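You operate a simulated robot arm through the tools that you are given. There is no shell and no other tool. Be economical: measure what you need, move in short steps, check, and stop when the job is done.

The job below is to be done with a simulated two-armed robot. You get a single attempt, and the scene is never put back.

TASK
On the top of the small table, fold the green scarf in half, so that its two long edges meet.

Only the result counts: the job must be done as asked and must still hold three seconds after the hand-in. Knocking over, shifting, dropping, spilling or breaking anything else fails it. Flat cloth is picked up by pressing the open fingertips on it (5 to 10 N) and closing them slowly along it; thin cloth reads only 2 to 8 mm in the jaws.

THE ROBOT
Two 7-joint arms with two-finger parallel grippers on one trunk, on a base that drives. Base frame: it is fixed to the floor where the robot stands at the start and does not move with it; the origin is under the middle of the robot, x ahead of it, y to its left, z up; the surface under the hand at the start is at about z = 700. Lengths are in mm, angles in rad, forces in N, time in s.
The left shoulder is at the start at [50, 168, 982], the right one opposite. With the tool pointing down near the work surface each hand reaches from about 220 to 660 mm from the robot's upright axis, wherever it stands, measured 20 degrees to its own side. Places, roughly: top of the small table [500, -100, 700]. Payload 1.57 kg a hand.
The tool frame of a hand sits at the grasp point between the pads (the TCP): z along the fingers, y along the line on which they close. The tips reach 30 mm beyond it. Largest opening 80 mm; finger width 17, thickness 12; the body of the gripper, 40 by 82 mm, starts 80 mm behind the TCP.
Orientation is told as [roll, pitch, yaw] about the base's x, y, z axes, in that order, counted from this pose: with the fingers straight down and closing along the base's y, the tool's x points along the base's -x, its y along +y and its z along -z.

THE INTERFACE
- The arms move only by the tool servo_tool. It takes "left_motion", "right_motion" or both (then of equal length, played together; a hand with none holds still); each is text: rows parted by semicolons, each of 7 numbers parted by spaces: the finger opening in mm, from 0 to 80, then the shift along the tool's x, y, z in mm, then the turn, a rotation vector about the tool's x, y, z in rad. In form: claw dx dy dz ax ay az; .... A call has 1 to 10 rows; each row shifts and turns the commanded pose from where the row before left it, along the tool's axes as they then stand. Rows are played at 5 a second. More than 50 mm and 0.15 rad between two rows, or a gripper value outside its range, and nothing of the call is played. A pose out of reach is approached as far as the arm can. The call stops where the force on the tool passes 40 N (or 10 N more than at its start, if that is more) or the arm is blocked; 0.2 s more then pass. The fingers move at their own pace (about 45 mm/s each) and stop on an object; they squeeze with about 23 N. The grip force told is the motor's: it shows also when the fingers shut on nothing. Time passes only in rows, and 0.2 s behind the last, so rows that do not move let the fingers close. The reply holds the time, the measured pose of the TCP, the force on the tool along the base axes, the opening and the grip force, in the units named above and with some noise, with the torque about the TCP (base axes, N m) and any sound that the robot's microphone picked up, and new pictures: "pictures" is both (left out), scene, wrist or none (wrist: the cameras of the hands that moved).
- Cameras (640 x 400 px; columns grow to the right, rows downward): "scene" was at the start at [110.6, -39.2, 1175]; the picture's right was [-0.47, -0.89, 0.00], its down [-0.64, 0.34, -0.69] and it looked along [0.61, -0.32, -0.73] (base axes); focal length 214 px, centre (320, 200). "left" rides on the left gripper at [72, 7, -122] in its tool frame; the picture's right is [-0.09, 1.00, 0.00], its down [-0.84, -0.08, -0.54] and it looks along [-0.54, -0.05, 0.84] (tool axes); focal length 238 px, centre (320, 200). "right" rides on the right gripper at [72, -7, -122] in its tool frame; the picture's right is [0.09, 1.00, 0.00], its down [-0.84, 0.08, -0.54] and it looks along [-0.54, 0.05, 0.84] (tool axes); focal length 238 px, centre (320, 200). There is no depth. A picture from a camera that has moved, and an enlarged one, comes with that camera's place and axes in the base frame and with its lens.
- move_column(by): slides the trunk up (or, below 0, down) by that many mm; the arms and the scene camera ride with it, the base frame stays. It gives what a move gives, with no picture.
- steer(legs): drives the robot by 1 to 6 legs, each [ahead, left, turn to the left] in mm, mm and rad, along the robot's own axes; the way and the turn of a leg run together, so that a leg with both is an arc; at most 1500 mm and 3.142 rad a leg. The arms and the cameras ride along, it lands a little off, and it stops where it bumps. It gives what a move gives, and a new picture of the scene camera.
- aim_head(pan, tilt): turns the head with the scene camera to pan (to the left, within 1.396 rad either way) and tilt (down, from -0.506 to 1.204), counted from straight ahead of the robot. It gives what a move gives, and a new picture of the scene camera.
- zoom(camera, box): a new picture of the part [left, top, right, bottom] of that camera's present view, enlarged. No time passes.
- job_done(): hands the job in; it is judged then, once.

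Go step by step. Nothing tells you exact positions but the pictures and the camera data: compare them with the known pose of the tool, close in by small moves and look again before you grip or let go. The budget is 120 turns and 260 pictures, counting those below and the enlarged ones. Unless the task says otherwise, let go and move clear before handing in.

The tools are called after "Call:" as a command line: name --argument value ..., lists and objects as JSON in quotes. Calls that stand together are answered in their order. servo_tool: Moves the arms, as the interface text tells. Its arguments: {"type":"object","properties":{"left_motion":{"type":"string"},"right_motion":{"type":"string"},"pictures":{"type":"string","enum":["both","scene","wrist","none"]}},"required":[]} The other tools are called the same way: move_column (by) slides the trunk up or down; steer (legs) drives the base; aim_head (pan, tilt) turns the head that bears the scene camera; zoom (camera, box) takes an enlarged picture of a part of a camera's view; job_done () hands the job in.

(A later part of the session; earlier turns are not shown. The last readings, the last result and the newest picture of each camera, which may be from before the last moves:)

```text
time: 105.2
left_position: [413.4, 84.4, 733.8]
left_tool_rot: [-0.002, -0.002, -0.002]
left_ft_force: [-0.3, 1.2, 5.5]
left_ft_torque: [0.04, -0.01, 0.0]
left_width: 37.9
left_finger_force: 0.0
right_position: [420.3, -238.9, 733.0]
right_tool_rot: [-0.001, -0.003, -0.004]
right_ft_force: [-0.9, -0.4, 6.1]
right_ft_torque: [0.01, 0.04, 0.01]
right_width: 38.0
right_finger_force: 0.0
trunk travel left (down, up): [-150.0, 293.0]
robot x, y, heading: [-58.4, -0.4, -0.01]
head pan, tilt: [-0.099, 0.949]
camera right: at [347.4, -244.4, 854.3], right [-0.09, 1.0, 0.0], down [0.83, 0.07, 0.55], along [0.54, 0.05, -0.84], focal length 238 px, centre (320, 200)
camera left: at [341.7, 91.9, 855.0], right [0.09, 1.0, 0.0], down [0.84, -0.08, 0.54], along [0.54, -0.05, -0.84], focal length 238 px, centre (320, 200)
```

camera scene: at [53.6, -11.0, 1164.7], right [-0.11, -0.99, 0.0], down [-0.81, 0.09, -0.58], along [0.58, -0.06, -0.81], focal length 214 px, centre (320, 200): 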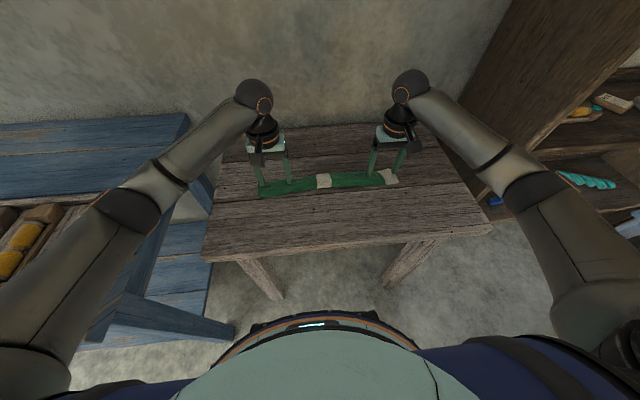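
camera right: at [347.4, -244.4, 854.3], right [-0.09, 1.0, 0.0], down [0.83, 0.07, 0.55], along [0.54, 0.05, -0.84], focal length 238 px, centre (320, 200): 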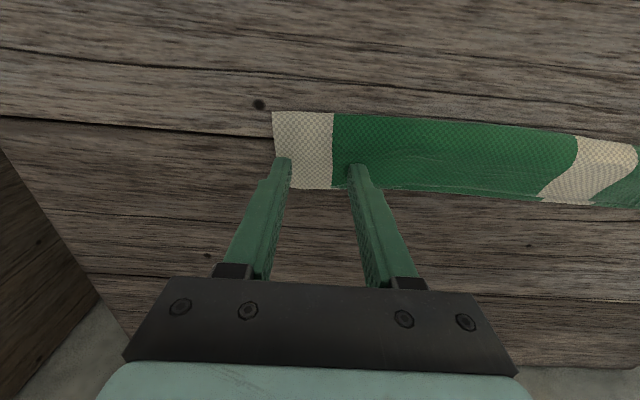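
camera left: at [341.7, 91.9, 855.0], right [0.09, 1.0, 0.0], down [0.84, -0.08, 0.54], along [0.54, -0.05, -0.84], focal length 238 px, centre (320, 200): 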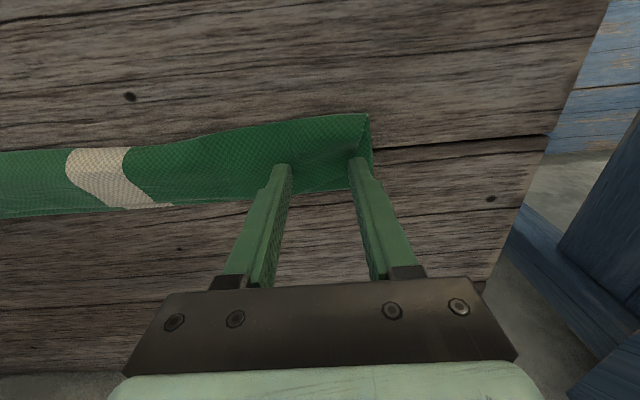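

Call:
servo_tool --left_motion "36 0 0 0.8 0 0 0;32 0 -2 0 0 0 0;28 0 -2 0 0 0 0;24 0 -2 0 0 0 0;20 0 -2 0 0 0 0;16 0 -2 0 0 0 0;12 0 -2 0 0 0 0;8 0 -2 0 0 0 0;4 0 -2 0 0 0 0;0 0 -1 0 0 0 0" --right_motion "36 0 0 0.8 0 0 0;32 0 2 0 0 0 0;28 0 2 0 0 0 0;24 0 2 0 0 0 0;20 0 2 0 0 0 0;16 0 2 0 0 0 0;12 0 2 0 0 0 0;8 0 2 0 0 0 0;4 0 2 0 0 0 0;0 0 1 0 0 0 0" --pictures "wrist"

Call:
servo_tool --left_motion "0 0 0 0 0 0 0;0 0 0 -6 0 0 0;0 0 0 -10 0 0 0;0 0 0 -10 0 0 0;0 0 0 0 0 0 0" --right_motion "0 0 0 0 0 0 0;0 0 0 -6 0 0 0;0 0 0 -10 0 0 0;0 0 0 -10 0 0 0;0 0 0 0 0 0 0" --pictures "wrist"

```text
time: 107.4
left_position: [413.0, 67.5, 732.7]
left_tool_rot: [0.001, -0.002, -0.001]
left_ft_force: [-1.0, 3.5, 16.0]
left_ft_torque: [0.06, 0.1, -0.01]
left_width: 2.8
left_finger_force: 19.2
right_position: [419.9, -221.4, 732.8]
right_tool_rot: [0.0, -0.007, -0.004]
right_ft_force: [0.0, -4.1, 15.3]
right_ft_torque: [-0.14, 0.08, 0.03]
right_width: 2.7
right_finger_force: 19.2
trunk travel left (down, up): [-150.0, 293.0]
robot x, y, heading: [-59.9, -2.9, -0.002]
head pan, tilt: [-0.099, 0.949]
camera right: at [346.5, -227.6, 853.8], right [-0.09, 1.0, 0.0], down [0.83, 0.07, 0.55], along [0.54, 0.05, -0.84], focal length 238 px, centre (320, 200)
camera left: at [341.1, 75.6, 854.4], right [0.09, 1.0, 0.0], down [0.84, -0.08, 0.54], along [0.54, -0.05, -0.84], focal length 238 px, centre (320, 200)
```

right: 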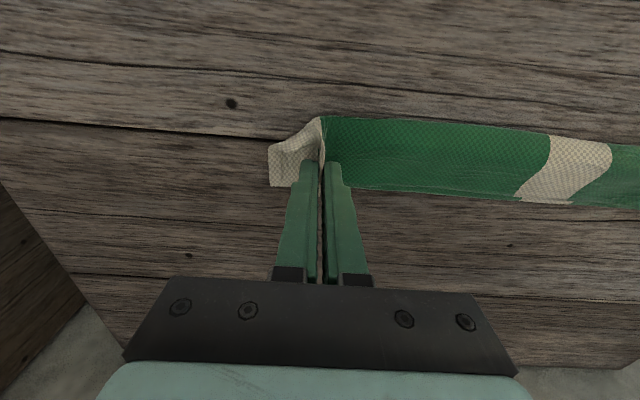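
left: 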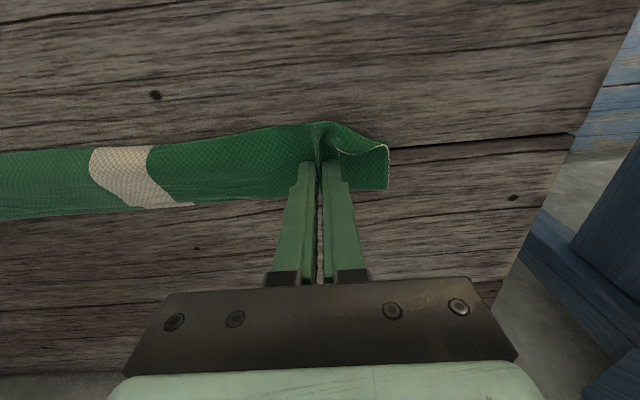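

```text
time: 108.6
left_position: [412.7, 68.0, 756.4]
left_tool_rot: [0.003, 0.0, -0.003]
left_ft_force: [-0.6, -1.0, 0.4]
left_ft_torque: [0.03, -0.03, 0.02]
left_width: 2.7
left_finger_force: 23.0
right_position: [420.5, -222.1, 755.7]
right_tool_rot: [0.002, -0.003, -0.003]
right_ft_force: [-0.2, 0.0, -0.3]
right_ft_torque: [-0.05, 0.02, -0.01]
right_width: 2.5
right_finger_force: 23.1
trunk travel left (down, up): [-150.0, 293.0]
robot x, y, heading: [-59.8, 0.7, -0.011]
head pan, tilt: [-0.099, 0.949]
camera right: at [347.8, -227.5, 878.1], right [-0.09, 1.0, 0.0], down [0.84, 0.07, 0.54], along [0.54, 0.05, -0.84], focal length 238 px, centre (320, 200)
camera left: at [342.1, 75.3, 879.0], right [0.09, 1.0, 0.0], down [0.84, -0.08, 0.54], along [0.54, -0.05, -0.84], focal length 238 px, centre (320, 200)
```

right: 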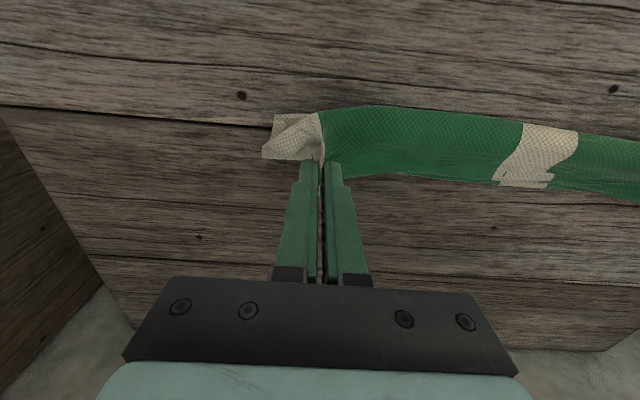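
left: 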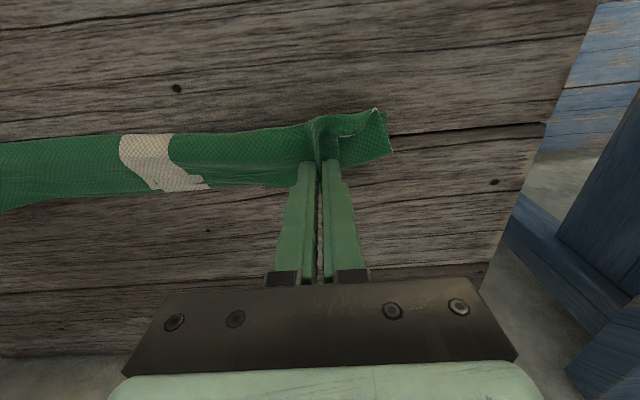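

Gripped. Lift further to see what comes up.

Call:
servo_tool --left_motion "0 0 1 -12 0 0 0;0 -4 0 -12 0 0 0;0 -6 0 -12 0 0 0;0 -8 0 -10 0 0 0;0 0 0 0 0 0 0" --right_motion "0 0 -1 -12 0 0 0;0 -4 0 -12 0 0 0;0 -6 0 -12 0 0 0;0 -8 0 -10 0 0 0;0 0 0 0 0 0 0" --pictures "wrist"

Call:
zoom --camera "scene" --box '[240, 140, 410, 240]'

```text
time: 109.8
left_position: [432.6, 68.9, 803.4]
left_tool_rot: [0.002, 0.0, 0.0]
left_ft_force: [-0.5, -0.3, -0.4]
left_ft_torque: [0.0, 0.0, 0.0]
left_width: 2.8
left_finger_force: 22.8
right_position: [438.0, -223.6, 803.6]
right_tool_rot: [-0.001, -0.002, -0.002]
right_ft_force: [-0.2, 0.3, -0.6]
right_ft_torque: [-0.03, -0.03, -0.01]
right_width: 2.7
right_finger_force: 22.6
trunk travel left (down, up): [-150.0, 293.0]
robot x, y, heading: [-60.3, -2.9, -0.006]
head pan, tilt: [-0.099, 0.949]
camera right: at [365.7, -228.5, 924.5], right [-0.09, 1.0, 0.0], down [0.84, 0.07, 0.54], along [0.54, 0.05, -0.84], focal length 238 px, centre (320, 200)
camera left: at [360.4, 75.7, 925.4], right [0.09, 1.0, 0.0], down [0.84, -0.08, 0.54], along [0.54, -0.05, -0.84], focal length 238 px, centre (320, 200)
```

right: 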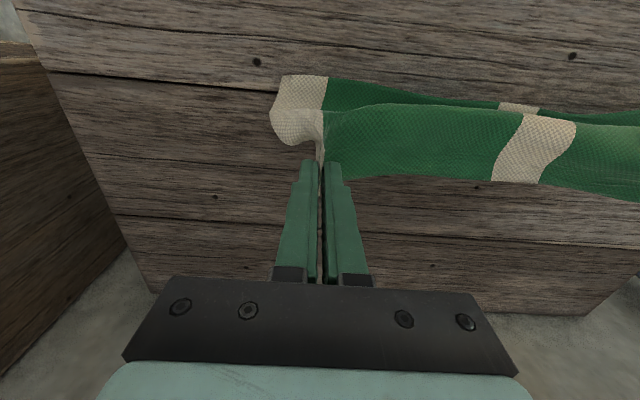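
left: 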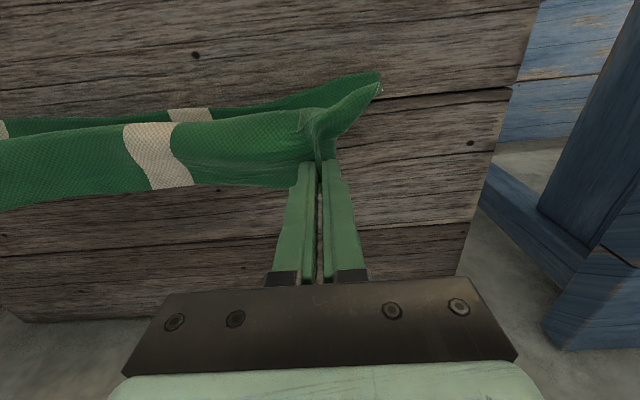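

```text
3.76 times, centred on (325, 190) of scene
camera zoom: at [53.6, -11.0, 1164.7], right [-0.11, -0.99, 0.0], down [-0.81, 0.09, -0.58], along [0.58, -0.06, -0.81], focal length 807 px, centre (301, 238)
```

zoom: 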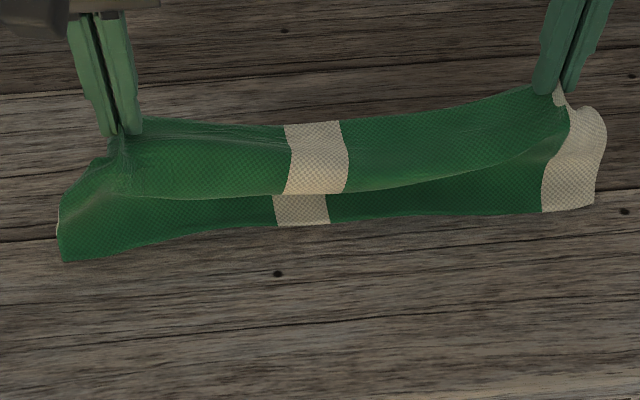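

The bottom layer's near edge is at x≈390. I'll now unfold: carry the held edge away to x≈528, lay it flat, and open while spreading outward.

Call:
servo_tool --left_motion "0 -25 0 -6 0 0 0;0 -25 0 0 0 0 0;0 -22 0 12 0 0 0;0 -15 0 20 0 0 0;0 -8 0 22 0 0 0;0 -3 0 15 0 0 0;0 0 0 6 0 0 0;0 0 0 2 0 0 0;0 0 0 0 0 0 0" --right_motion "0 -25 0 -6 0 0 0;0 -25 0 0 0 0 0;0 -22 0 12 0 0 0;0 -15 0 20 0 0 0;0 -8 0 22 0 0 0;0 -3 0 15 0 0 0;0 0 0 6 0 0 0;0 0 0 2 0 0 0;0 0 0 0 0 0 0" --pictures "none"

Call:
zoom --camera "scene" --box '[240, 120, 410, 220]'

```text
time: 111.8
left_position: [530.4, 69.0, 733.1]
left_tool_rot: [0.001, 0.0, -0.001]
left_ft_force: [-0.3, 0.1, 0.2]
left_ft_torque: [-0.01, -0.01, 0.05]
left_width: 2.7
left_finger_force: 23.1
right_position: [537.2, -223.0, 733.5]
right_tool_rot: [0.0, -0.002, -0.004]
right_ft_force: [-0.1, -0.4, -0.4]
right_ft_torque: [0.03, 0.01, -0.02]
right_width: 2.6
right_finger_force: 23.1
trunk travel left (down, up): [-150.0, 293.0]
robot x, y, heading: [-58.6, 4.7, -0.013]
head pan, tilt: [-0.099, 0.949]
```

```text
3.76 times, centred on (325, 170) of scene
camera zoom: at [53.6, -11.0, 1164.7], right [-0.11, -0.99, 0.0], down [-0.81, 0.09, -0.58], along [0.58, -0.06, -0.81], focal length 807 px, centre (301, 313)
```

zoom: 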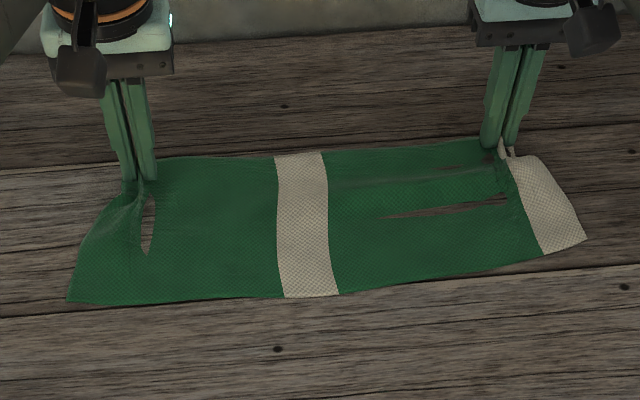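

Nicely unfolded. Press and spread the ends outward.

Call:
servo_tool --left_motion "0 -2 0 2 0 0 0;0 -3 0 0.5 0 0 0;4 0 2 0 0 0 0;8 0 2 0 0 0 0;14 0 3 0 0 0 0;20 0 3 0 0 0 0;26 0 3 0 0 0 0;32 0 3 0 0 0 0;38 0 3 0 0 0 0;38 0 3 0 0 0 0" --right_motion "0 0 0 2 0 0 0;0 0 0 0.8 0 0 0;4 0 -2 0 0 0 0;8 0 -2 0 0 0 0;14 0 -3 0 0 0 0;20 0 -3 0 0 0 0;26 0 -3 0 0 0 0;32 0 -3 0 0 0 0;38 0 -3 0 0 0 0;38 0 -3 0 0 0 0" --pictures "none"

Call:
servo_tool --left_motion "38 0 0 -20 0 0 0;38 0 0 -30 0 0 0;38 0 0 0 0 0 0" --right_motion "38 0 0 -20 0 0 0;38 0 0 -30 0 0 0;38 0 0 0 0 0 0" --pictures "wrist"

Call:
zoom --camera "scene" --box '[240, 120, 410, 220]'

```text
time: 114.0
left_position: [533.7, 90.0, 731.5]
left_tool_rot: [-0.002, -0.003, -0.003]
left_ft_force: [-0.1, -4.2, 6.4]
left_ft_torque: [-0.14, 0.0, -0.02]
left_width: 37.1
left_finger_force: 0.0
right_position: [537.1, -244.5, 731.9]
right_tool_rot: [0.001, -0.001, -0.002]
right_ft_force: [0.2, 5.3, 12.1]
right_ft_torque: [0.14, 0.02, -0.01]
right_width: 36.5
right_finger_force: 0.2
trunk travel left (down, up): [-150.0, 293.0]
robot x, y, heading: [-57.9, -0.4, -0.011]
head pan, tilt: [-0.099, 0.949]
```

```text
time: 114.8
left_position: [533.9, 90.9, 781.8]
left_tool_rot: [0.0, 0.0, -0.001]
left_ft_force: [-0.1, 0.0, 1.1]
left_ft_torque: [0.03, -0.01, 0.01]
left_width: 38.1
left_finger_force: 0.0
right_position: [536.2, -246.8, 780.3]
right_tool_rot: [0.0, 0.0, -0.004]
right_ft_force: [0.4, 0.7, 0.1]
right_ft_torque: [-0.01, -0.01, -0.03]
right_width: 37.8
right_finger_force: 0.1
trunk travel left (down, up): [-150.0, 293.0]
robot x, y, heading: [-54.2, -1.5, -0.001]
head pan, tilt: [-0.099, 0.949]
camera right: at [463.2, -250.7, 900.6], right [-0.09, 1.0, 0.0], down [0.84, 0.07, 0.54], along [0.54, 0.05, -0.84], focal length 238 px, centre (320, 200)
camera left: at [463.1, 97.3, 902.2], right [0.09, 1.0, 0.0], down [0.84, -0.08, 0.54], along [0.54, -0.05, -0.84], focal length 238 px, centre (320, 200)
```

right: 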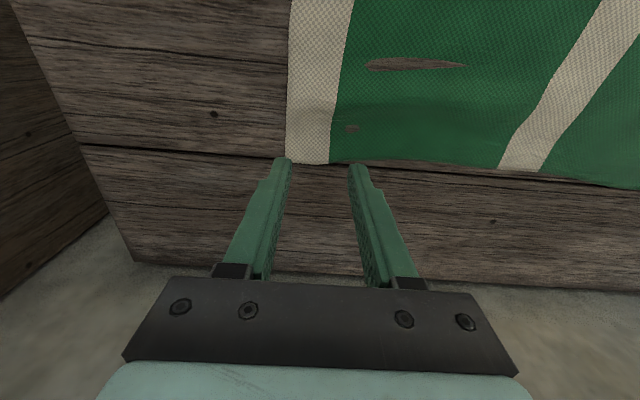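
left: 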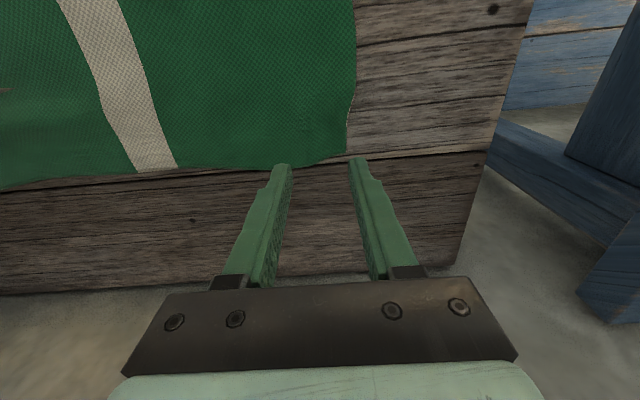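

```text
3.76 times, centred on (325, 170) of scene
camera zoom: at [53.5, -11.0, 1164.7], right [-0.11, -0.99, 0.0], down [-0.81, 0.09, -0.58], along [0.58, -0.06, -0.81], focal length 807 px, centre (301, 313)
```

zoom: 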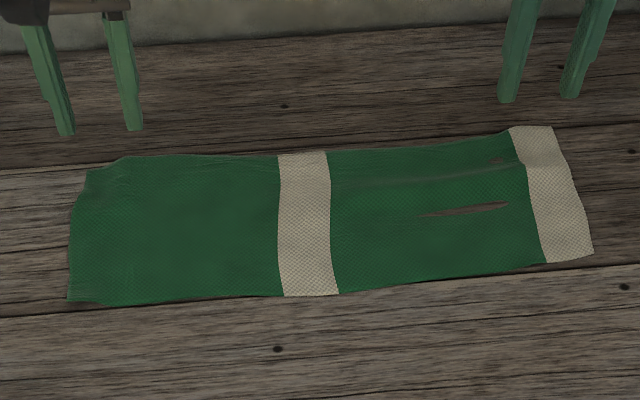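

Flat again: far edge at x≈549 (left) and 553 (right). Yawing both hands 90° for an edge pinch.

Call:
servo_tool --left_motion "40 0 0 0 0 0 0.15;40 0 0 0 0 0 0.15;40 0 0 0 0 0 0.15;40 0 0 0 0 0 0.15;40 0 0 0 0 0 0.15;40 0 0 0 0 0 0.15;40 0 0 0 0 0 0.15;40 0 0 0 0 0 0.15;40 0 0 0 0 0 0.15;40 0 0 0 0 0 0.15" --right_motion "40 0 0 0 0 0 -0.15;40 0 0 0 0 0 -0.15;40 0 0 0 0 0 -0.15;40 0 0 0 0 0 -0.15;40 0 0 0 0 0 -0.15;40 0 0 0 0 0 -0.15;40 0 0 0 0 0 -0.15;40 0 0 0 0 0 -0.15;40 0 0 0 0 0 -0.15;40 0 0 0 0 0 -0.15" --pictures "none"

Call:
servo_tool --left_motion "40 5 -2 10 0 0 0.071;40 4 -2 15 0 0 0;40 0 0 12 0 0 0;40 0 0 0 0 0 0" --right_motion "40 5 1 10 0 0 -0.071;40 4 1 15 0 0 0;40 0 0 10 0 0 0;40 0 0 0 0 0 0" --pictures "wrist"

```text
time: 117.0
left_position: [533.5, 90.3, 780.3]
left_tool_rot: [0.001, 0.0, -1.504]
left_ft_force: [0.6, 0.3, 0.3]
left_ft_torque: [0.01, 0.0, 0.01]
left_width: 39.8
left_finger_force: 0.1
right_position: [537.0, -245.6, 780.1]
right_tool_rot: [-0.001, -0.001, 1.498]
right_ft_force: [-0.8, 0.7, -0.4]
right_ft_torque: [-0.04, 0.03, 0.0]
right_width: 40.0
right_finger_force: 0.0
trunk travel left (down, up): [-150.0, 293.0]
robot x, y, heading: [-57.6, -3.1, -0.013]
head pan, tilt: [-0.099, 0.949]
```

```text
time: 118.0
left_position: [529.5, 99.9, 742.8]
left_tool_rot: [-0.003, 0.002, -1.573]
left_ft_force: [0.0, 0.5, -0.2]
left_ft_torque: [-0.03, 0.02, 0.02]
left_width: 40.1
left_finger_force: 0.1
right_position: [535.3, -254.3, 745.9]
right_tool_rot: [-0.002, 0.0, 1.567]
right_ft_force: [-0.6, -0.2, 0.1]
right_ft_torque: [-0.03, 0.04, -0.01]
right_width: 40.1
right_finger_force: 0.1
trunk travel left (down, up): [-150.0, 293.0]
robot x, y, heading: [-60.5, 3.4, -0.004]
head pan, tilt: [-0.099, 0.949]
camera right: at [539.6, -324.7, 866.1], right [-1.0, -0.09, 0.0], down [-0.08, 0.84, 0.54], along [-0.05, 0.54, -0.84], focal length 238 px, centre (320, 200)
camera left: at [537.9, 171.8, 864.4], right [1.0, -0.09, 0.0], down [-0.08, -0.84, 0.54], along [-0.05, -0.54, -0.84], focal length 238 px, centre (320, 200)
```

right: 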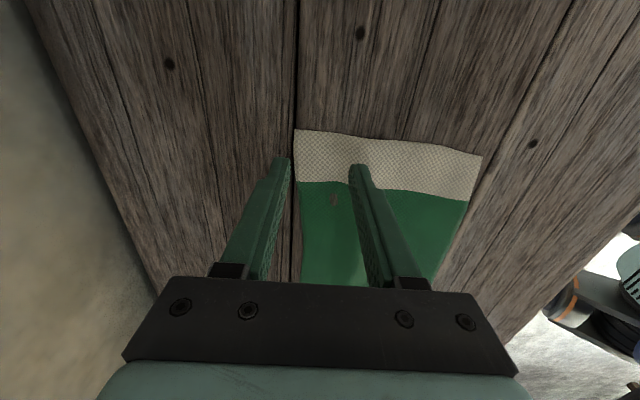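
left: 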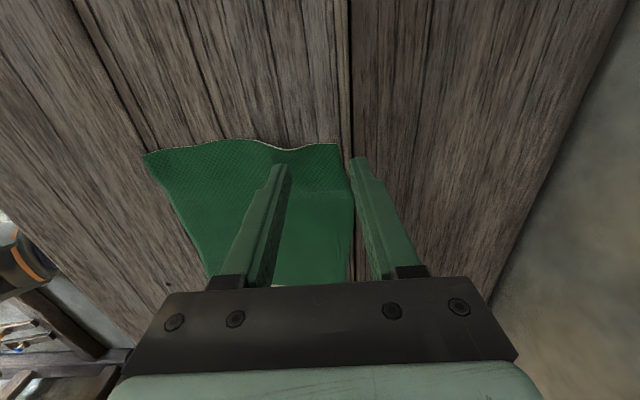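

Well placed: outer fingers just outside the edge, inner ones on the cloth. Lower to press.

Call:
servo_tool --left_motion "40 -5 0 6 0 0 0;40 0 0 4 0 0 0;40 0 0 1.5 0 0 0;40 0 0 1 0 0 0;40 0 0 0 0 0 0" --right_motion "40 0 0 8 0 0 0;40 0 0 4 0 0 0;40 0 0 2 0 0 0;40 0 0 1 0 0 0;40 0 0 0 0 0 0" --pictures "none"

```text
time: 119.2
left_position: [530.4, 95.6, 731.1]
left_tool_rot: [0.001, 0.0, -1.572]
left_ft_force: [0.8, 0.1, 3.3]
left_ft_torque: [0.02, 0.05, 0.02]
left_width: 39.7
left_finger_force: 0.1
right_position: [535.2, -252.6, 731.3]
right_tool_rot: [-0.005, 0.0, 1.568]
right_ft_force: [-0.4, 0.5, 7.9]
right_ft_torque: [-0.05, 0.24, -0.03]
right_width: 40.2
right_finger_force: 0.1
trunk travel left (down, up): [-150.0, 293.0]
robot x, y, heading: [-55.1, -1.3, -0.007]
head pan, tilt: [-0.099, 0.949]
```

Call:
servo_tool --left_motion "40 0 0 1.2 0 0 0;37 0 1.5 0 0 0 0;34 0 1.5 0 0 0 0;31 0 1.5 0 0 0 0;28 0 1.5 0 0 0 0;25 0 1.5 0 0 0 0;22 0 1.5 0 0 0 0;19 0 1.5 0 0 0 0;16 0 1.5 0 0 0 0;13 0 1.5 0 0 0 0" --right_motion "40 0 0 0.7 0 0 0;37 0 -1.5 0 0 0 0;34 0 -1.5 0 0 0 0;31 0 -1.5 0 0 0 0;28 0 -1.5 0 0 0 0;25 0 -1.5 0 0 0 0;22 0 -1.5 0 0 0 0;19 0 -1.5 0 0 0 0;16 0 -1.5 0 0 0 0;13 0 -1.5 0 0 0 0" --pictures "wrist"

```text
time: 121.4
left_position: [542.3, 94.6, 731.7]
left_tool_rot: [0.003, 0.001, -1.572]
left_ft_force: [-2.1, -2.1, 11.6]
left_ft_torque: [0.02, 0.16, 0.0]
left_width: 13.6
left_finger_force: 1.9
right_position: [547.5, -253.8, 732.3]
right_tool_rot: [-0.008, 0.0, 1.568]
right_ft_force: [-0.9, 2.7, 15.5]
right_ft_torque: [0.03, 0.13, -0.01]
right_width: 13.1
right_finger_force: 0.1
trunk travel left (down, up): [-150.0, 293.0]
robot x, y, heading: [-60.2, 0.1, -0.008]
head pan, tilt: [-0.099, 0.949]
camera right: at [552.0, -324.5, 852.5], right [-1.0, -0.09, -0.01], down [-0.08, 0.84, 0.54], along [-0.04, 0.54, -0.84], focal length 238 px, centre (320, 200)
camera left: at [550.0, 167.0, 853.1], right [1.0, -0.09, 0.0], down [-0.08, -0.84, 0.54], along [-0.05, -0.54, -0.84], focal length 238 px, centre (320, 200)
```

right: 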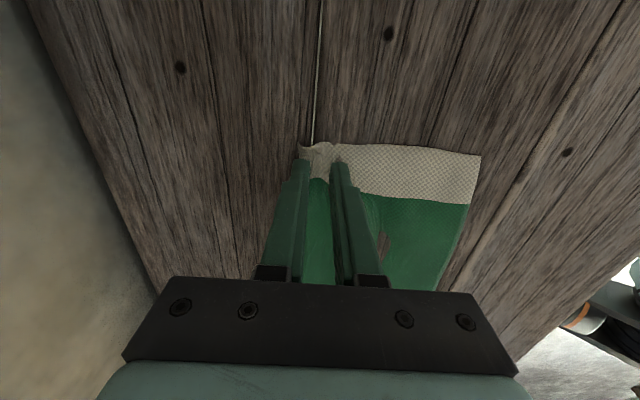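
left: 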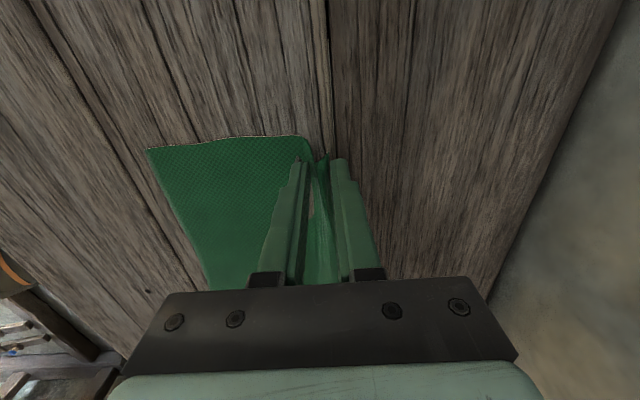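

Excellent: the cloth edge is buckling up between the fingers on both sides. Close fully.

Call:
servo_tool --left_motion "10 0 1.5 0 0 0 0;7 0 1.5 0 0 0 0;4 0 1.5 0 0 0 0;2 0 1 0 0 0 0;0 0 1 0 0 0 0;0 0 0 0 0 0 0" --right_motion "10 0 -1.5 0 0 0 0;7 0 -1.5 0 0 0 0;4 0 -1.5 0 0 0 0;2 0 -1 0 0 0 0;0 0 -1 0 0 0 0;0 0 0 0 0 0 0" --pictures "wrist"

```text
time: 122.8
left_position: [549.7, 95.5, 732.3]
left_tool_rot: [0.004, 0.0, -1.573]
left_ft_force: [-2.5, -1.7, 9.7]
left_ft_torque: [-0.02, 0.17, 0.06]
left_width: 2.4
left_finger_force: 22.9
right_position: [553.9, -253.9, 730.4]
right_tool_rot: [-0.006, 0.001, 1.567]
right_ft_force: [-3.4, 2.5, 17.9]
right_ft_torque: [0.02, 0.08, -0.04]
right_width: 1.9
right_finger_force: 23.3
trunk travel left (down, up): [-150.0, 293.0]
robot x, y, heading: [-57.6, -4.1, -0.012]
head pan, tilt: [-0.099, 0.949]
camera right: at [558.1, -324.9, 852.5], right [-1.0, -0.09, -0.01], down [-0.08, 0.84, 0.54], along [-0.04, 0.54, -0.84], focal length 238 px, centre (320, 200)
camera left: at [556.4, 166.8, 853.1], right [1.0, -0.09, 0.0], down [-0.08, -0.84, 0.54], along [-0.05, -0.54, -0.84], focal length 238 px, centre (320, 200)
```

right: 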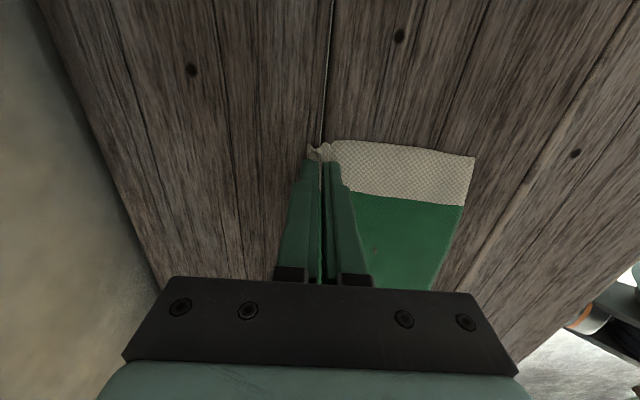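
left: 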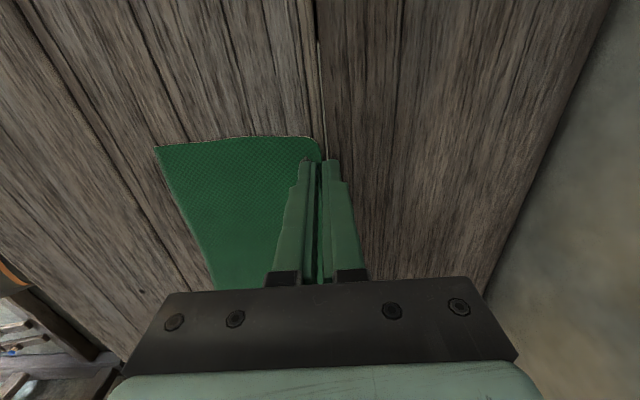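

Both pinch the edge itself (2.4 and 1.9 mm). Lift and check.

Call:
servo_tool --left_motion "0 0 0 -5 0 0 0;0 0 -1 -8 0 0 0;0 0 -2 -10 0 0 0;0 0 -4 -10 0 0 0;0 0 0 0 0 0 0" --right_motion "0 0 0 -5 0 0 0;0 0 1 -8 0 0 0;0 0 2 -10 0 0 0;0 0 4 -10 0 0 0;0 0 0 0 0 0 0" --pictures "wrist"

Call:
zoom --camera "scene" --box '[240, 120, 410, 220]'

```text
time: 124.0
left_position: [543.6, 94.3, 762.7]
left_tool_rot: [0.001, 0.0, -1.572]
left_ft_force: [-0.1, 0.6, -0.3]
left_ft_torque: [-0.04, -0.02, 0.0]
left_width: 2.5
left_finger_force: 23.1
right_position: [546.3, -254.3, 760.7]
right_tool_rot: [-0.002, 0.0, 1.566]
right_ft_force: [-0.7, 0.3, 0.1]
right_ft_torque: [0.04, -0.03, -0.02]
right_width: 1.7
right_finger_force: 23.8
trunk travel left (down, up): [-150.0, 293.0]
robot x, y, heading: [-60.9, 2.1, -0.006]
head pan, tilt: [-0.099, 0.949]
camera right: at [552.3, -325.3, 882.6], right [-1.0, -0.09, 0.0], down [-0.07, 0.84, 0.54], along [-0.05, 0.54, -0.84], focal length 238 px, centre (320, 200)
camera left: at [551.0, 167.0, 884.4], right [1.0, -0.09, 0.0], down [-0.08, -0.84, 0.54], along [-0.05, -0.54, -0.84], focal length 238 px, centre (320, 200)
```

right: 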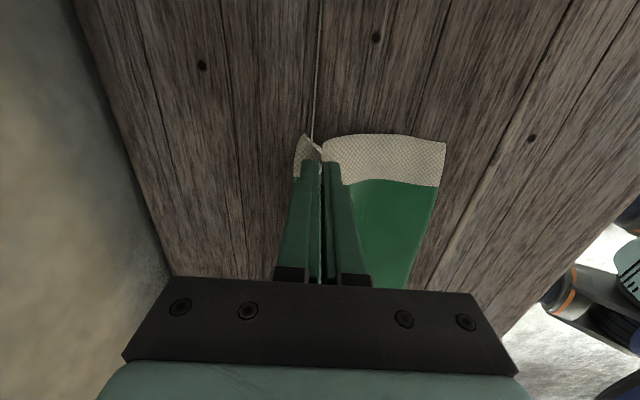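
left: 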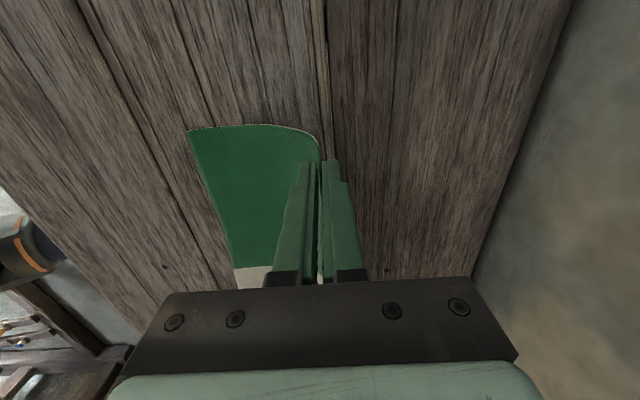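

```text
3.76 times, centred on (325, 170) of scene
camera zoom: at [53.6, -11.0, 1164.7], right [-0.11, -0.99, 0.0], down [-0.81, 0.09, -0.58], along [0.58, -0.06, -0.81], focal length 807 px, centre (301, 313)
```

zoom: 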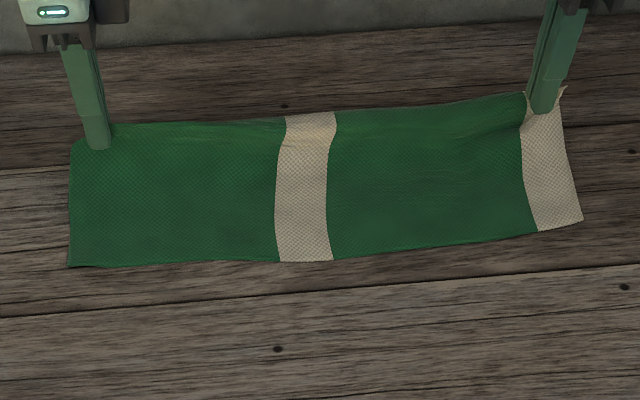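

Textbook: the whole far edge is up. Now the fold arc with tilt (fingers turning to point away from the robot).

Call:
servo_tool --left_motion "0 0 -9.6 -17.2 -0.1 0 0;0 0 -15 -11 -0.1 0 0;0 0 0 0 0 0 0;0 0 -18.3 -5 -0.1 0 0;0 0 0 0 0 0 0;0 0 -20.7 0 -0.1 0 0;0 0 0 0 0 0 0" --right_motion "0 0 9.6 -17.2 0.1 0 0;0 0 15 -11 0.1 0 0;0 0 0 0 0 0 0;0 0 18.3 -5 0.1 0 0;0 0 0 0 0 0 0;0 0 20.7 0 0.1 0 0;0 0 0 0 0 0 0" --pictures "wrist"

Call:
zoom --camera "scene" --box '[240, 120, 410, 220]'

```text
time: 125.6
left_position: [479.1, 95.2, 784.5]
left_tool_rot: [0.402, 0.001, -1.572]
left_ft_force: [-0.6, 0.3, 0.3]
left_ft_torque: [-0.03, 0.0, -0.01]
left_width: 2.3
left_finger_force: 22.8
right_position: [483.2, -254.6, 784.8]
right_tool_rot: [-0.402, 0.0, 1.566]
right_ft_force: [-0.3, 0.7, -0.1]
right_ft_torque: [0.04, 0.01, 0.01]
right_width: 1.9
right_finger_force: 23.2
trunk travel left (down, up): [-150.0, 293.0]
robot x, y, heading: [-56.4, -0.3, -0.006]
head pan, tilt: [-0.099, 0.949]
camera right: at [440.0, -324.6, 897.9], right [-0.92, -0.09, -0.39], down [-0.28, 0.84, 0.47], along [0.29, 0.54, -0.79], focal length 238 px, centre (320, 200)
camera left: at [438.3, 166.4, 898.7], right [0.92, -0.09, 0.39], down [-0.28, -0.84, 0.47], along [0.28, -0.54, -0.79], focal length 238 px, centre (320, 200)
```

right: 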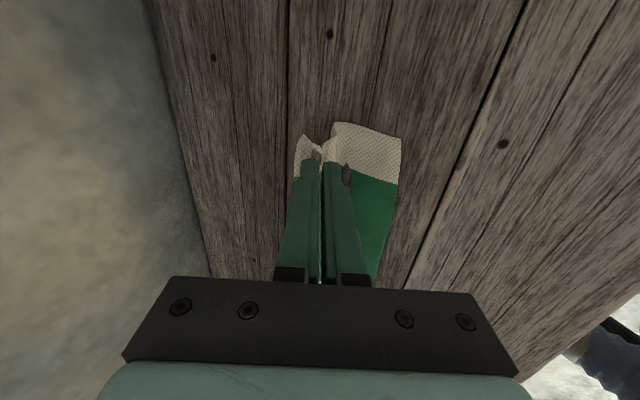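
left: 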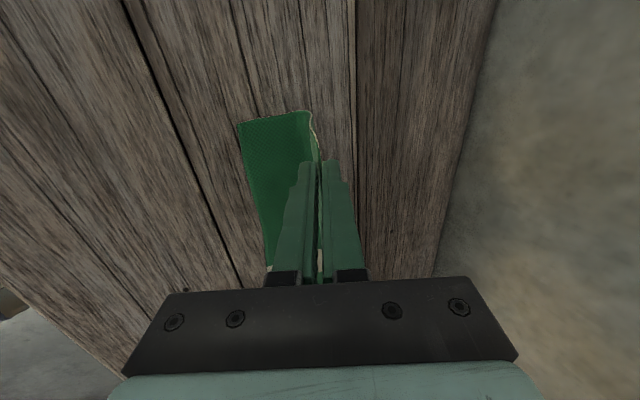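

```text
3.76 times, centred on (325, 170) of scene
camera zoom: at [53.5, -11.0, 1164.7], right [-0.11, -0.99, 0.0], down [-0.81, 0.09, -0.58], along [0.58, -0.06, -0.81], focal length 807 px, centre (301, 313)
```

zoom: 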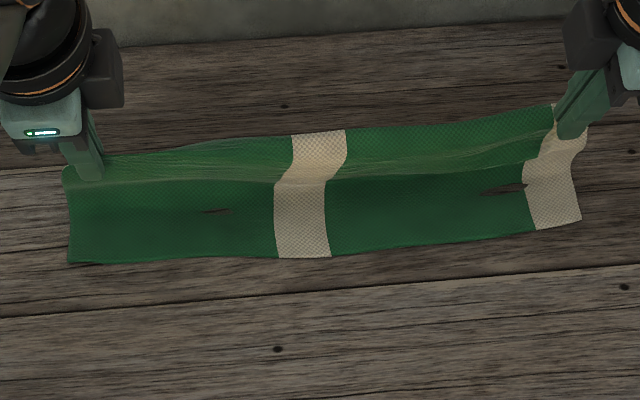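

The ends stand up well; the middle of the edge leans back a bit. I'll add slight outward tension and more tilt while continuing.

Call:
servo_tool --left_motion "0 2 0 0 0 0 0;0 2 0 0 0 0 0;0 1 -14 4 -0.1 0 0;0 0 0 0 0 0 0;0 0 -14 4 -0.1 0 0;0 0 0 0 0 0 0" --right_motion "0 2 0 0 0 0 0;0 2 0 0 0 0 0;0 1 14 4 0.1 0 0;0 0 0 0 0 0 0;0 0 14 4 0.1 0 0;0 0 0 0 0 0 0" --pictures "wrist"

Call:
zoom --camera "scene" --box '[240, 120, 410, 220]'

```text
time: 127.0
left_position: [457.9, 98.5, 765.1]
left_tool_rot: [0.601, 0.0, -1.575]
left_ft_force: [1.3, -8.4, 0.5]
left_ft_torque: [-0.2, 0.0, -0.17]
left_width: 2.7
left_finger_force: 22.8
right_position: [462.7, -258.4, 765.3]
right_tool_rot: [-0.601, -0.002, 1.567]
right_ft_force: [0.0, 8.9, 0.0]
right_ft_torque: [0.21, 0.04, 0.14]
right_width: 2.0
right_finger_force: 22.8
trunk travel left (down, up): [-150.0, 293.0]
robot x, y, heading: [-58.7, -1.1, -0.008]
head pan, tilt: [-0.099, 0.949]
camera right: at [396.6, -329.5, 868.0], right [-0.82, -0.09, -0.56], down [-0.37, 0.84, 0.4], along [0.44, 0.54, -0.72], focal length 238 px, centre (320, 200)
camera left: at [394.7, 171.5, 869.2], right [0.82, -0.09, 0.56], down [-0.37, -0.84, 0.4], along [0.43, -0.54, -0.72], focal length 238 px, centre (320, 200)
```

right: 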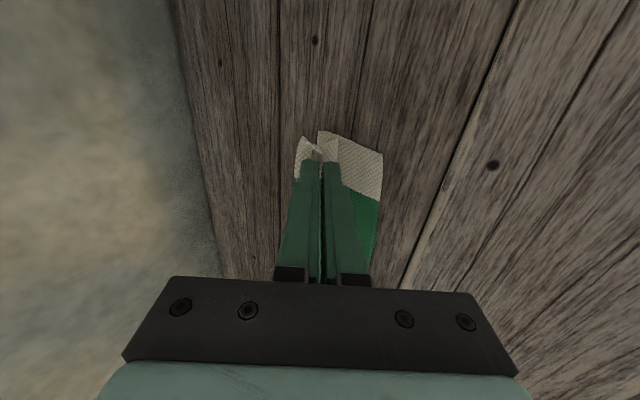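
left: 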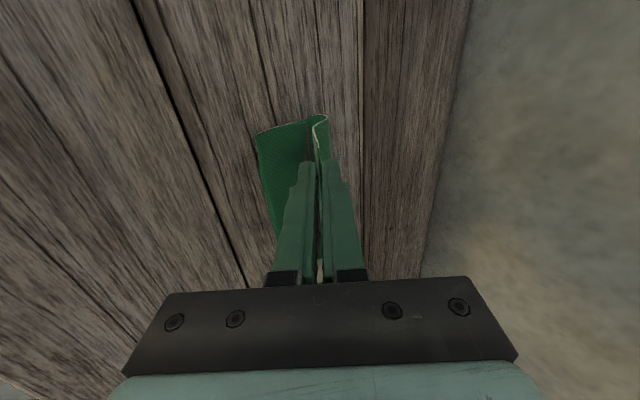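

```text
3.76 times, centred on (325, 170) of scene
camera zoom: at [53.5, -11.0, 1164.7], right [-0.11, -0.99, 0.0], down [-0.81, 0.09, -0.58], along [0.58, -0.06, -0.81], focal length 807 px, centre (301, 313)
```

zoom: 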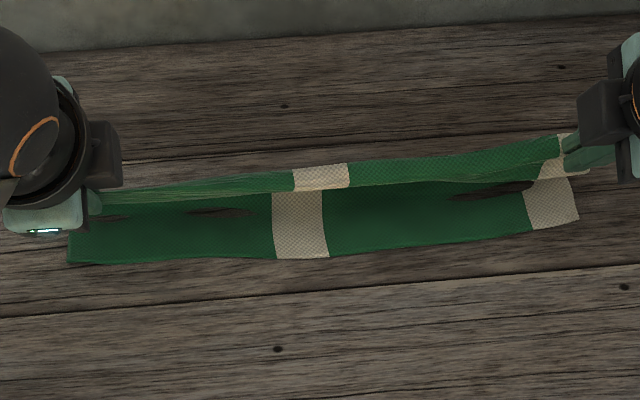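

Taut and straight now (8 N is a bit high; I'll ease 1.5 mm each) and continue down with more tilt.

Call:
servo_tool --left_motion "0 -1.5 0 0 0 0 0;0 0 -17.3 5.3 -0.1 0 0;0 0 0 0 0 0 0;0 0 -16.8 4.1 -0.1 0 0;0 0 0 0 0 0 0" --right_motion "0 -1.5 0 0 0 0 0;0 0 17.3 5.3 0.1 0 0;0 0 0 0 0 0 0;0 0 16.8 4.1 0.1 0 0;0 0 0 0 0 0 0" --pictures "both"

Call:
zoom --camera "scene" --box '[240, 120, 410, 220]'

```text
time: 128.4
left_position: [435.5, 49.9, 758.2]
left_tool_rot: [0.829, -0.048, -1.63]
left_ft_force: [0.2, 0.2, -1.1]
left_ft_torque: [0.01, 0.0, -0.01]
left_width: 2.3
left_finger_force: 23.3
right_position: [437.1, -270.9, 735.1]
right_tool_rot: [-0.809, -0.011, 1.555]
right_ft_force: [-0.9, -0.7, -1.4]
right_ft_torque: [0.05, 0.02, -0.03]
right_width: 1.6
right_finger_force: 23.2
trunk travel left (down, up): [-150.0, 293.0]
robot x, y, heading: [-54.1, -4.4, -0.021]
head pan, tilt: [-0.099, 0.949]
stopped in row 5 (left hand): the arm was blocked; the commanded pose is now the measured one
camera scene: at [52.4, -24.5, 1163.7], right [-0.12, -0.99, -0.01], down [-0.81, 0.1, -0.58], along [0.58, -0.06, -0.81], focal length 214 px, centre (320, 200)
camera right: at [351.6, -341.3, 822.3], right [-0.69, -0.07, -0.72], down [-0.43, 0.84, 0.33], along [0.58, 0.54, -0.61], focal length 238 px, centre (320, 200)
camera left: at [355.5, 131.4, 841.3], right [0.67, -0.1, 0.74], down [-0.5, -0.79, 0.35], along [0.55, -0.6, -0.58], focal length 238 px, centre (320, 200)
```

scene: 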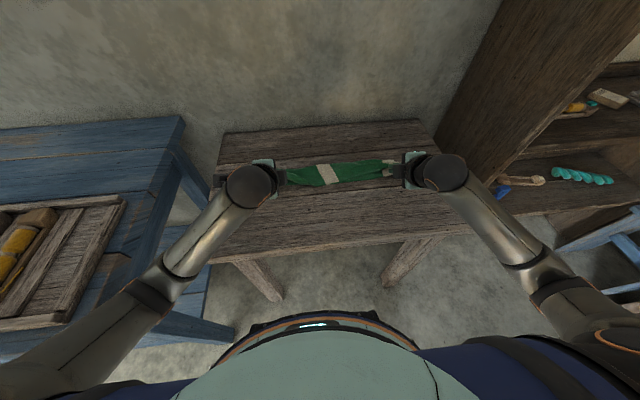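
right: 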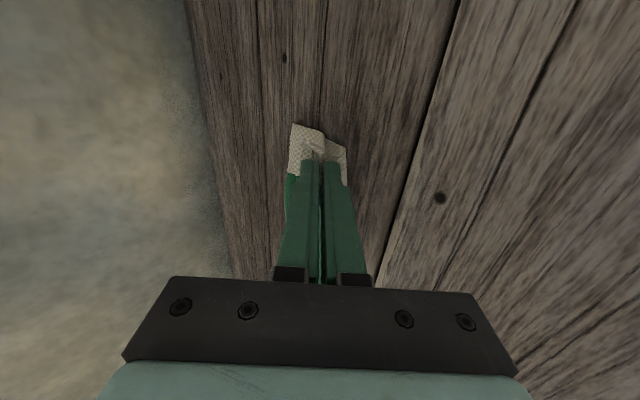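
left: 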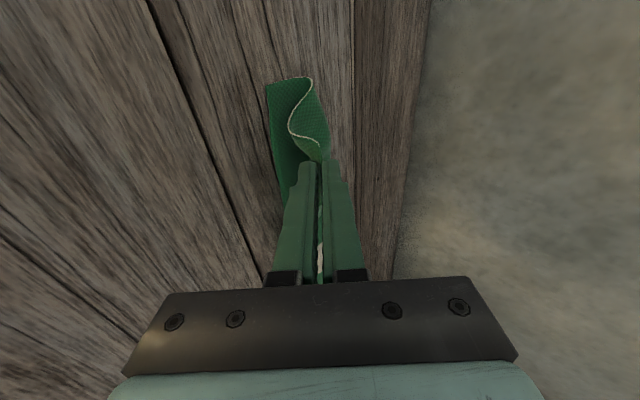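

```text
3.76 times, centred on (325, 170) of scene
camera zoom: at [52.4, -24.5, 1163.7], right [-0.12, -0.99, -0.01], down [-0.81, 0.1, -0.58], along [0.58, -0.06, -0.81], focal length 807 px, centre (301, 313)
```

zoom: 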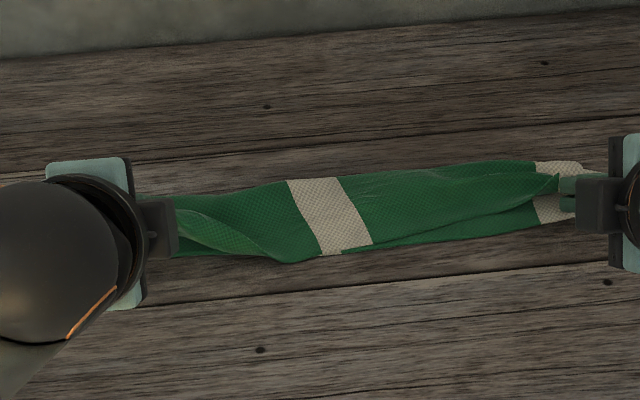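

The left arm got blocked again; its forearm seems too low near the blue bench when tilted this far. I'll untilt the left to about 0.45 and bring it back out, then reassess.

Call:
servo_tool --left_motion "0 4 3 -2 0.1 0 -0.03;0 8 3 -2 0.1 0 -0.03;0 8 3 -2 0.1 0 0;0 8 3 -1 0.1 0 0;0 0 0 0 0 0 0" --pictures "both"

Call:
zoom --camera "scene" --box '[240, 120, 410, 220]'

```text
time: 129.6
left_position: [441.5, 88.1, 765.9]
left_tool_rot: [0.42, -0.095, -1.58]
left_ft_force: [0.2, -2.7, 0.0]
left_ft_torque: [-0.04, 0.0, -0.03]
left_width: 2.5
left_finger_force: 22.7
right_position: [438.0, -263.5, 736.7]
right_tool_rot: [-0.806, -0.005, 1.558]
right_ft_force: [-0.2, 1.5, -0.1]
right_ft_torque: [0.05, 0.02, 0.05]
right_width: 1.3
right_finger_force: 22.9
trunk travel left (down, up): [-150.0, 293.0]
robot x, y, heading: [-56.7, 1.5, -0.015]
head pan, tilt: [-0.099, 0.949]
camera scene: at [53.9, -15.5, 1164.6], right [-0.12, -0.99, 0.0], down [-0.81, 0.1, -0.58], along [0.58, -0.06, -0.81], focal length 214 px, centre (320, 200)
camera left: at [398.7, 170.6, 871.9], right [0.91, -0.06, 0.41], down [-0.3, -0.79, 0.54], along [0.29, -0.61, -0.73], focal length 238 px, centre (320, 200)
```

scene: 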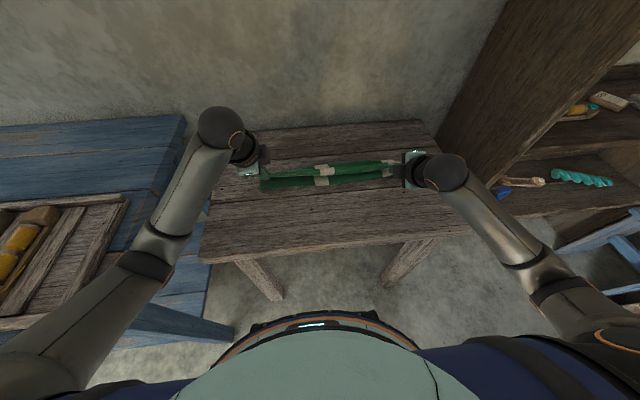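
left: 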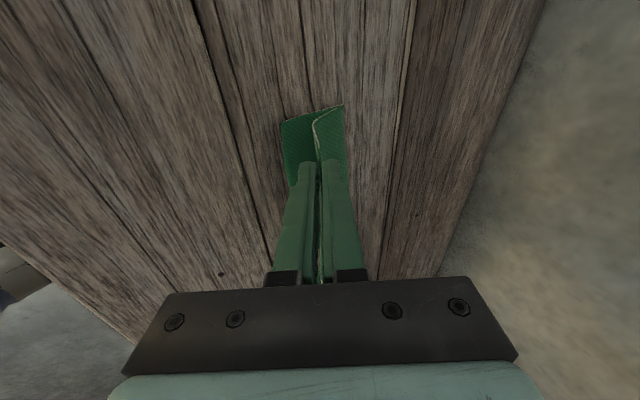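

```text
3.76 times, centred on (325, 170) of scene
camera zoom: at [53.9, -15.5, 1164.6], right [-0.12, -0.99, 0.0], down [-0.81, 0.1, -0.58], along [0.58, -0.06, -0.81], focal length 807 px, centre (301, 313)
```

zoom: 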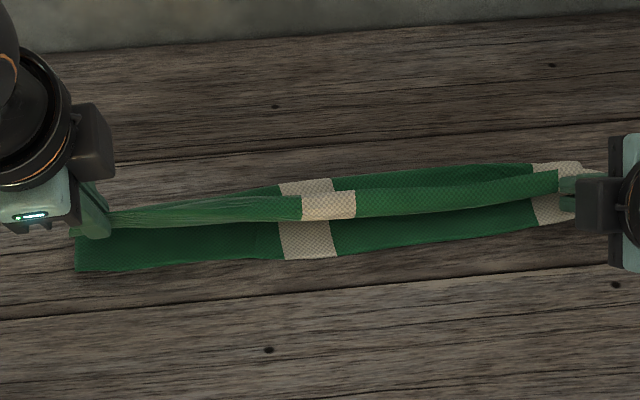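

Recovered well: both still hold and the V-fold is proper, with the top edge just above the near edge. Lowering both in small steps.

Call:
servo_tool --left_motion "0 0 -3.7 7.1 0 0 0;0 0 -3.7 7.1 0 0 0;0 0 0 0 0 0 0;0 0 -3.7 7.1 0 0 0;0 0 0 0 0 0 0" --right_motion "0 0 2.5 1.1 0 0 0;0 0 2.5 1.1 0 0 0;0 0 0 0 0 0 0;0 0 2.5 1.1 0 0 0;0 0 0 0 0 0 0" --pictures "wrist"

Call:
zoom --camera "scene" --box '[240, 120, 410, 220]'

```text
time: 130.8
left_position: [441.9, 74.3, 745.3]
left_tool_rot: [0.425, -0.098, -1.591]
left_ft_force: [0.0, 0.3, 0.0]
left_ft_torque: [0.01, -0.02, -0.02]
left_width: 2.4
left_finger_force: 22.9
right_position: [439.4, -267.7, 730.6]
right_tool_rot: [-0.815, -0.011, 1.556]
right_ft_force: [2.4, 3.6, 22.4]
right_ft_torque: [0.1, -0.3, 0.06]
right_width: 1.2
right_finger_force: 22.7
trunk travel left (down, up): [-150.0, 293.0]
robot x, y, heading: [-55.7, -3.4, -0.015]
head pan, tilt: [-0.099, 0.949]
camera right: at [352.4, -339.1, 817.4], right [-0.68, -0.07, -0.73], down [-0.43, 0.84, 0.33], along [0.58, 0.54, -0.61], focal length 238 px, centre (320, 200)
camera left: at [400.1, 157.6, 852.3], right [0.91, -0.07, 0.42], down [-0.31, -0.78, 0.54], along [0.29, -0.62, -0.73], focal length 238 px, centre (320, 200)
```

right: 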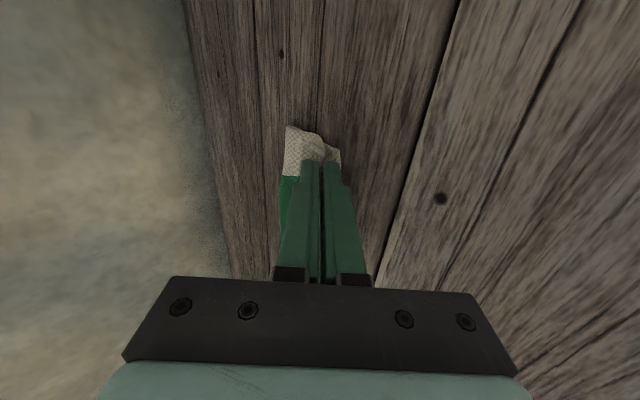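
left: 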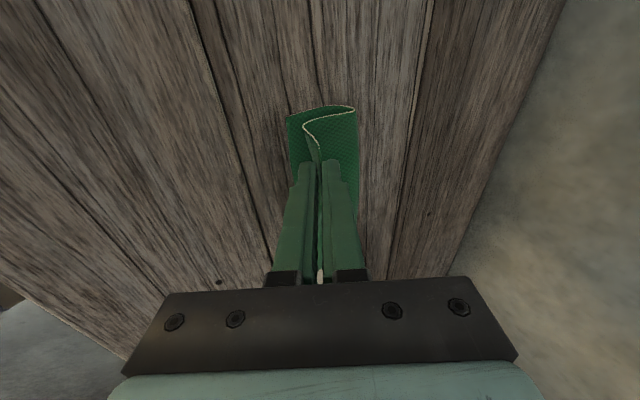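

```text
3.76 times, centred on (325, 170) of scene
camera zoom: at [56.8, -21.7, 1164.8], right [-0.12, -0.99, -0.01], down [-0.81, 0.1, -0.58], along [0.58, -0.06, -0.82], focal length 807 px, centre (301, 313)
```

zoom: 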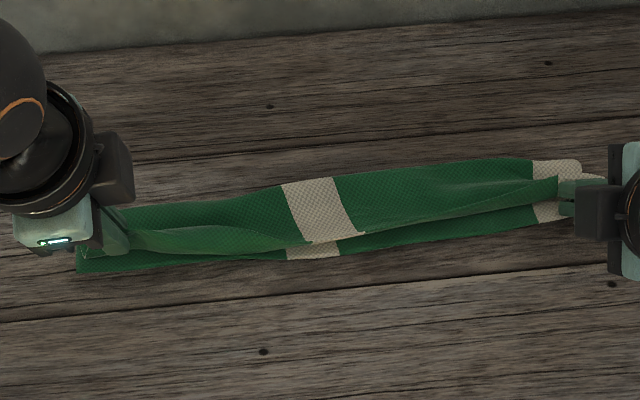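

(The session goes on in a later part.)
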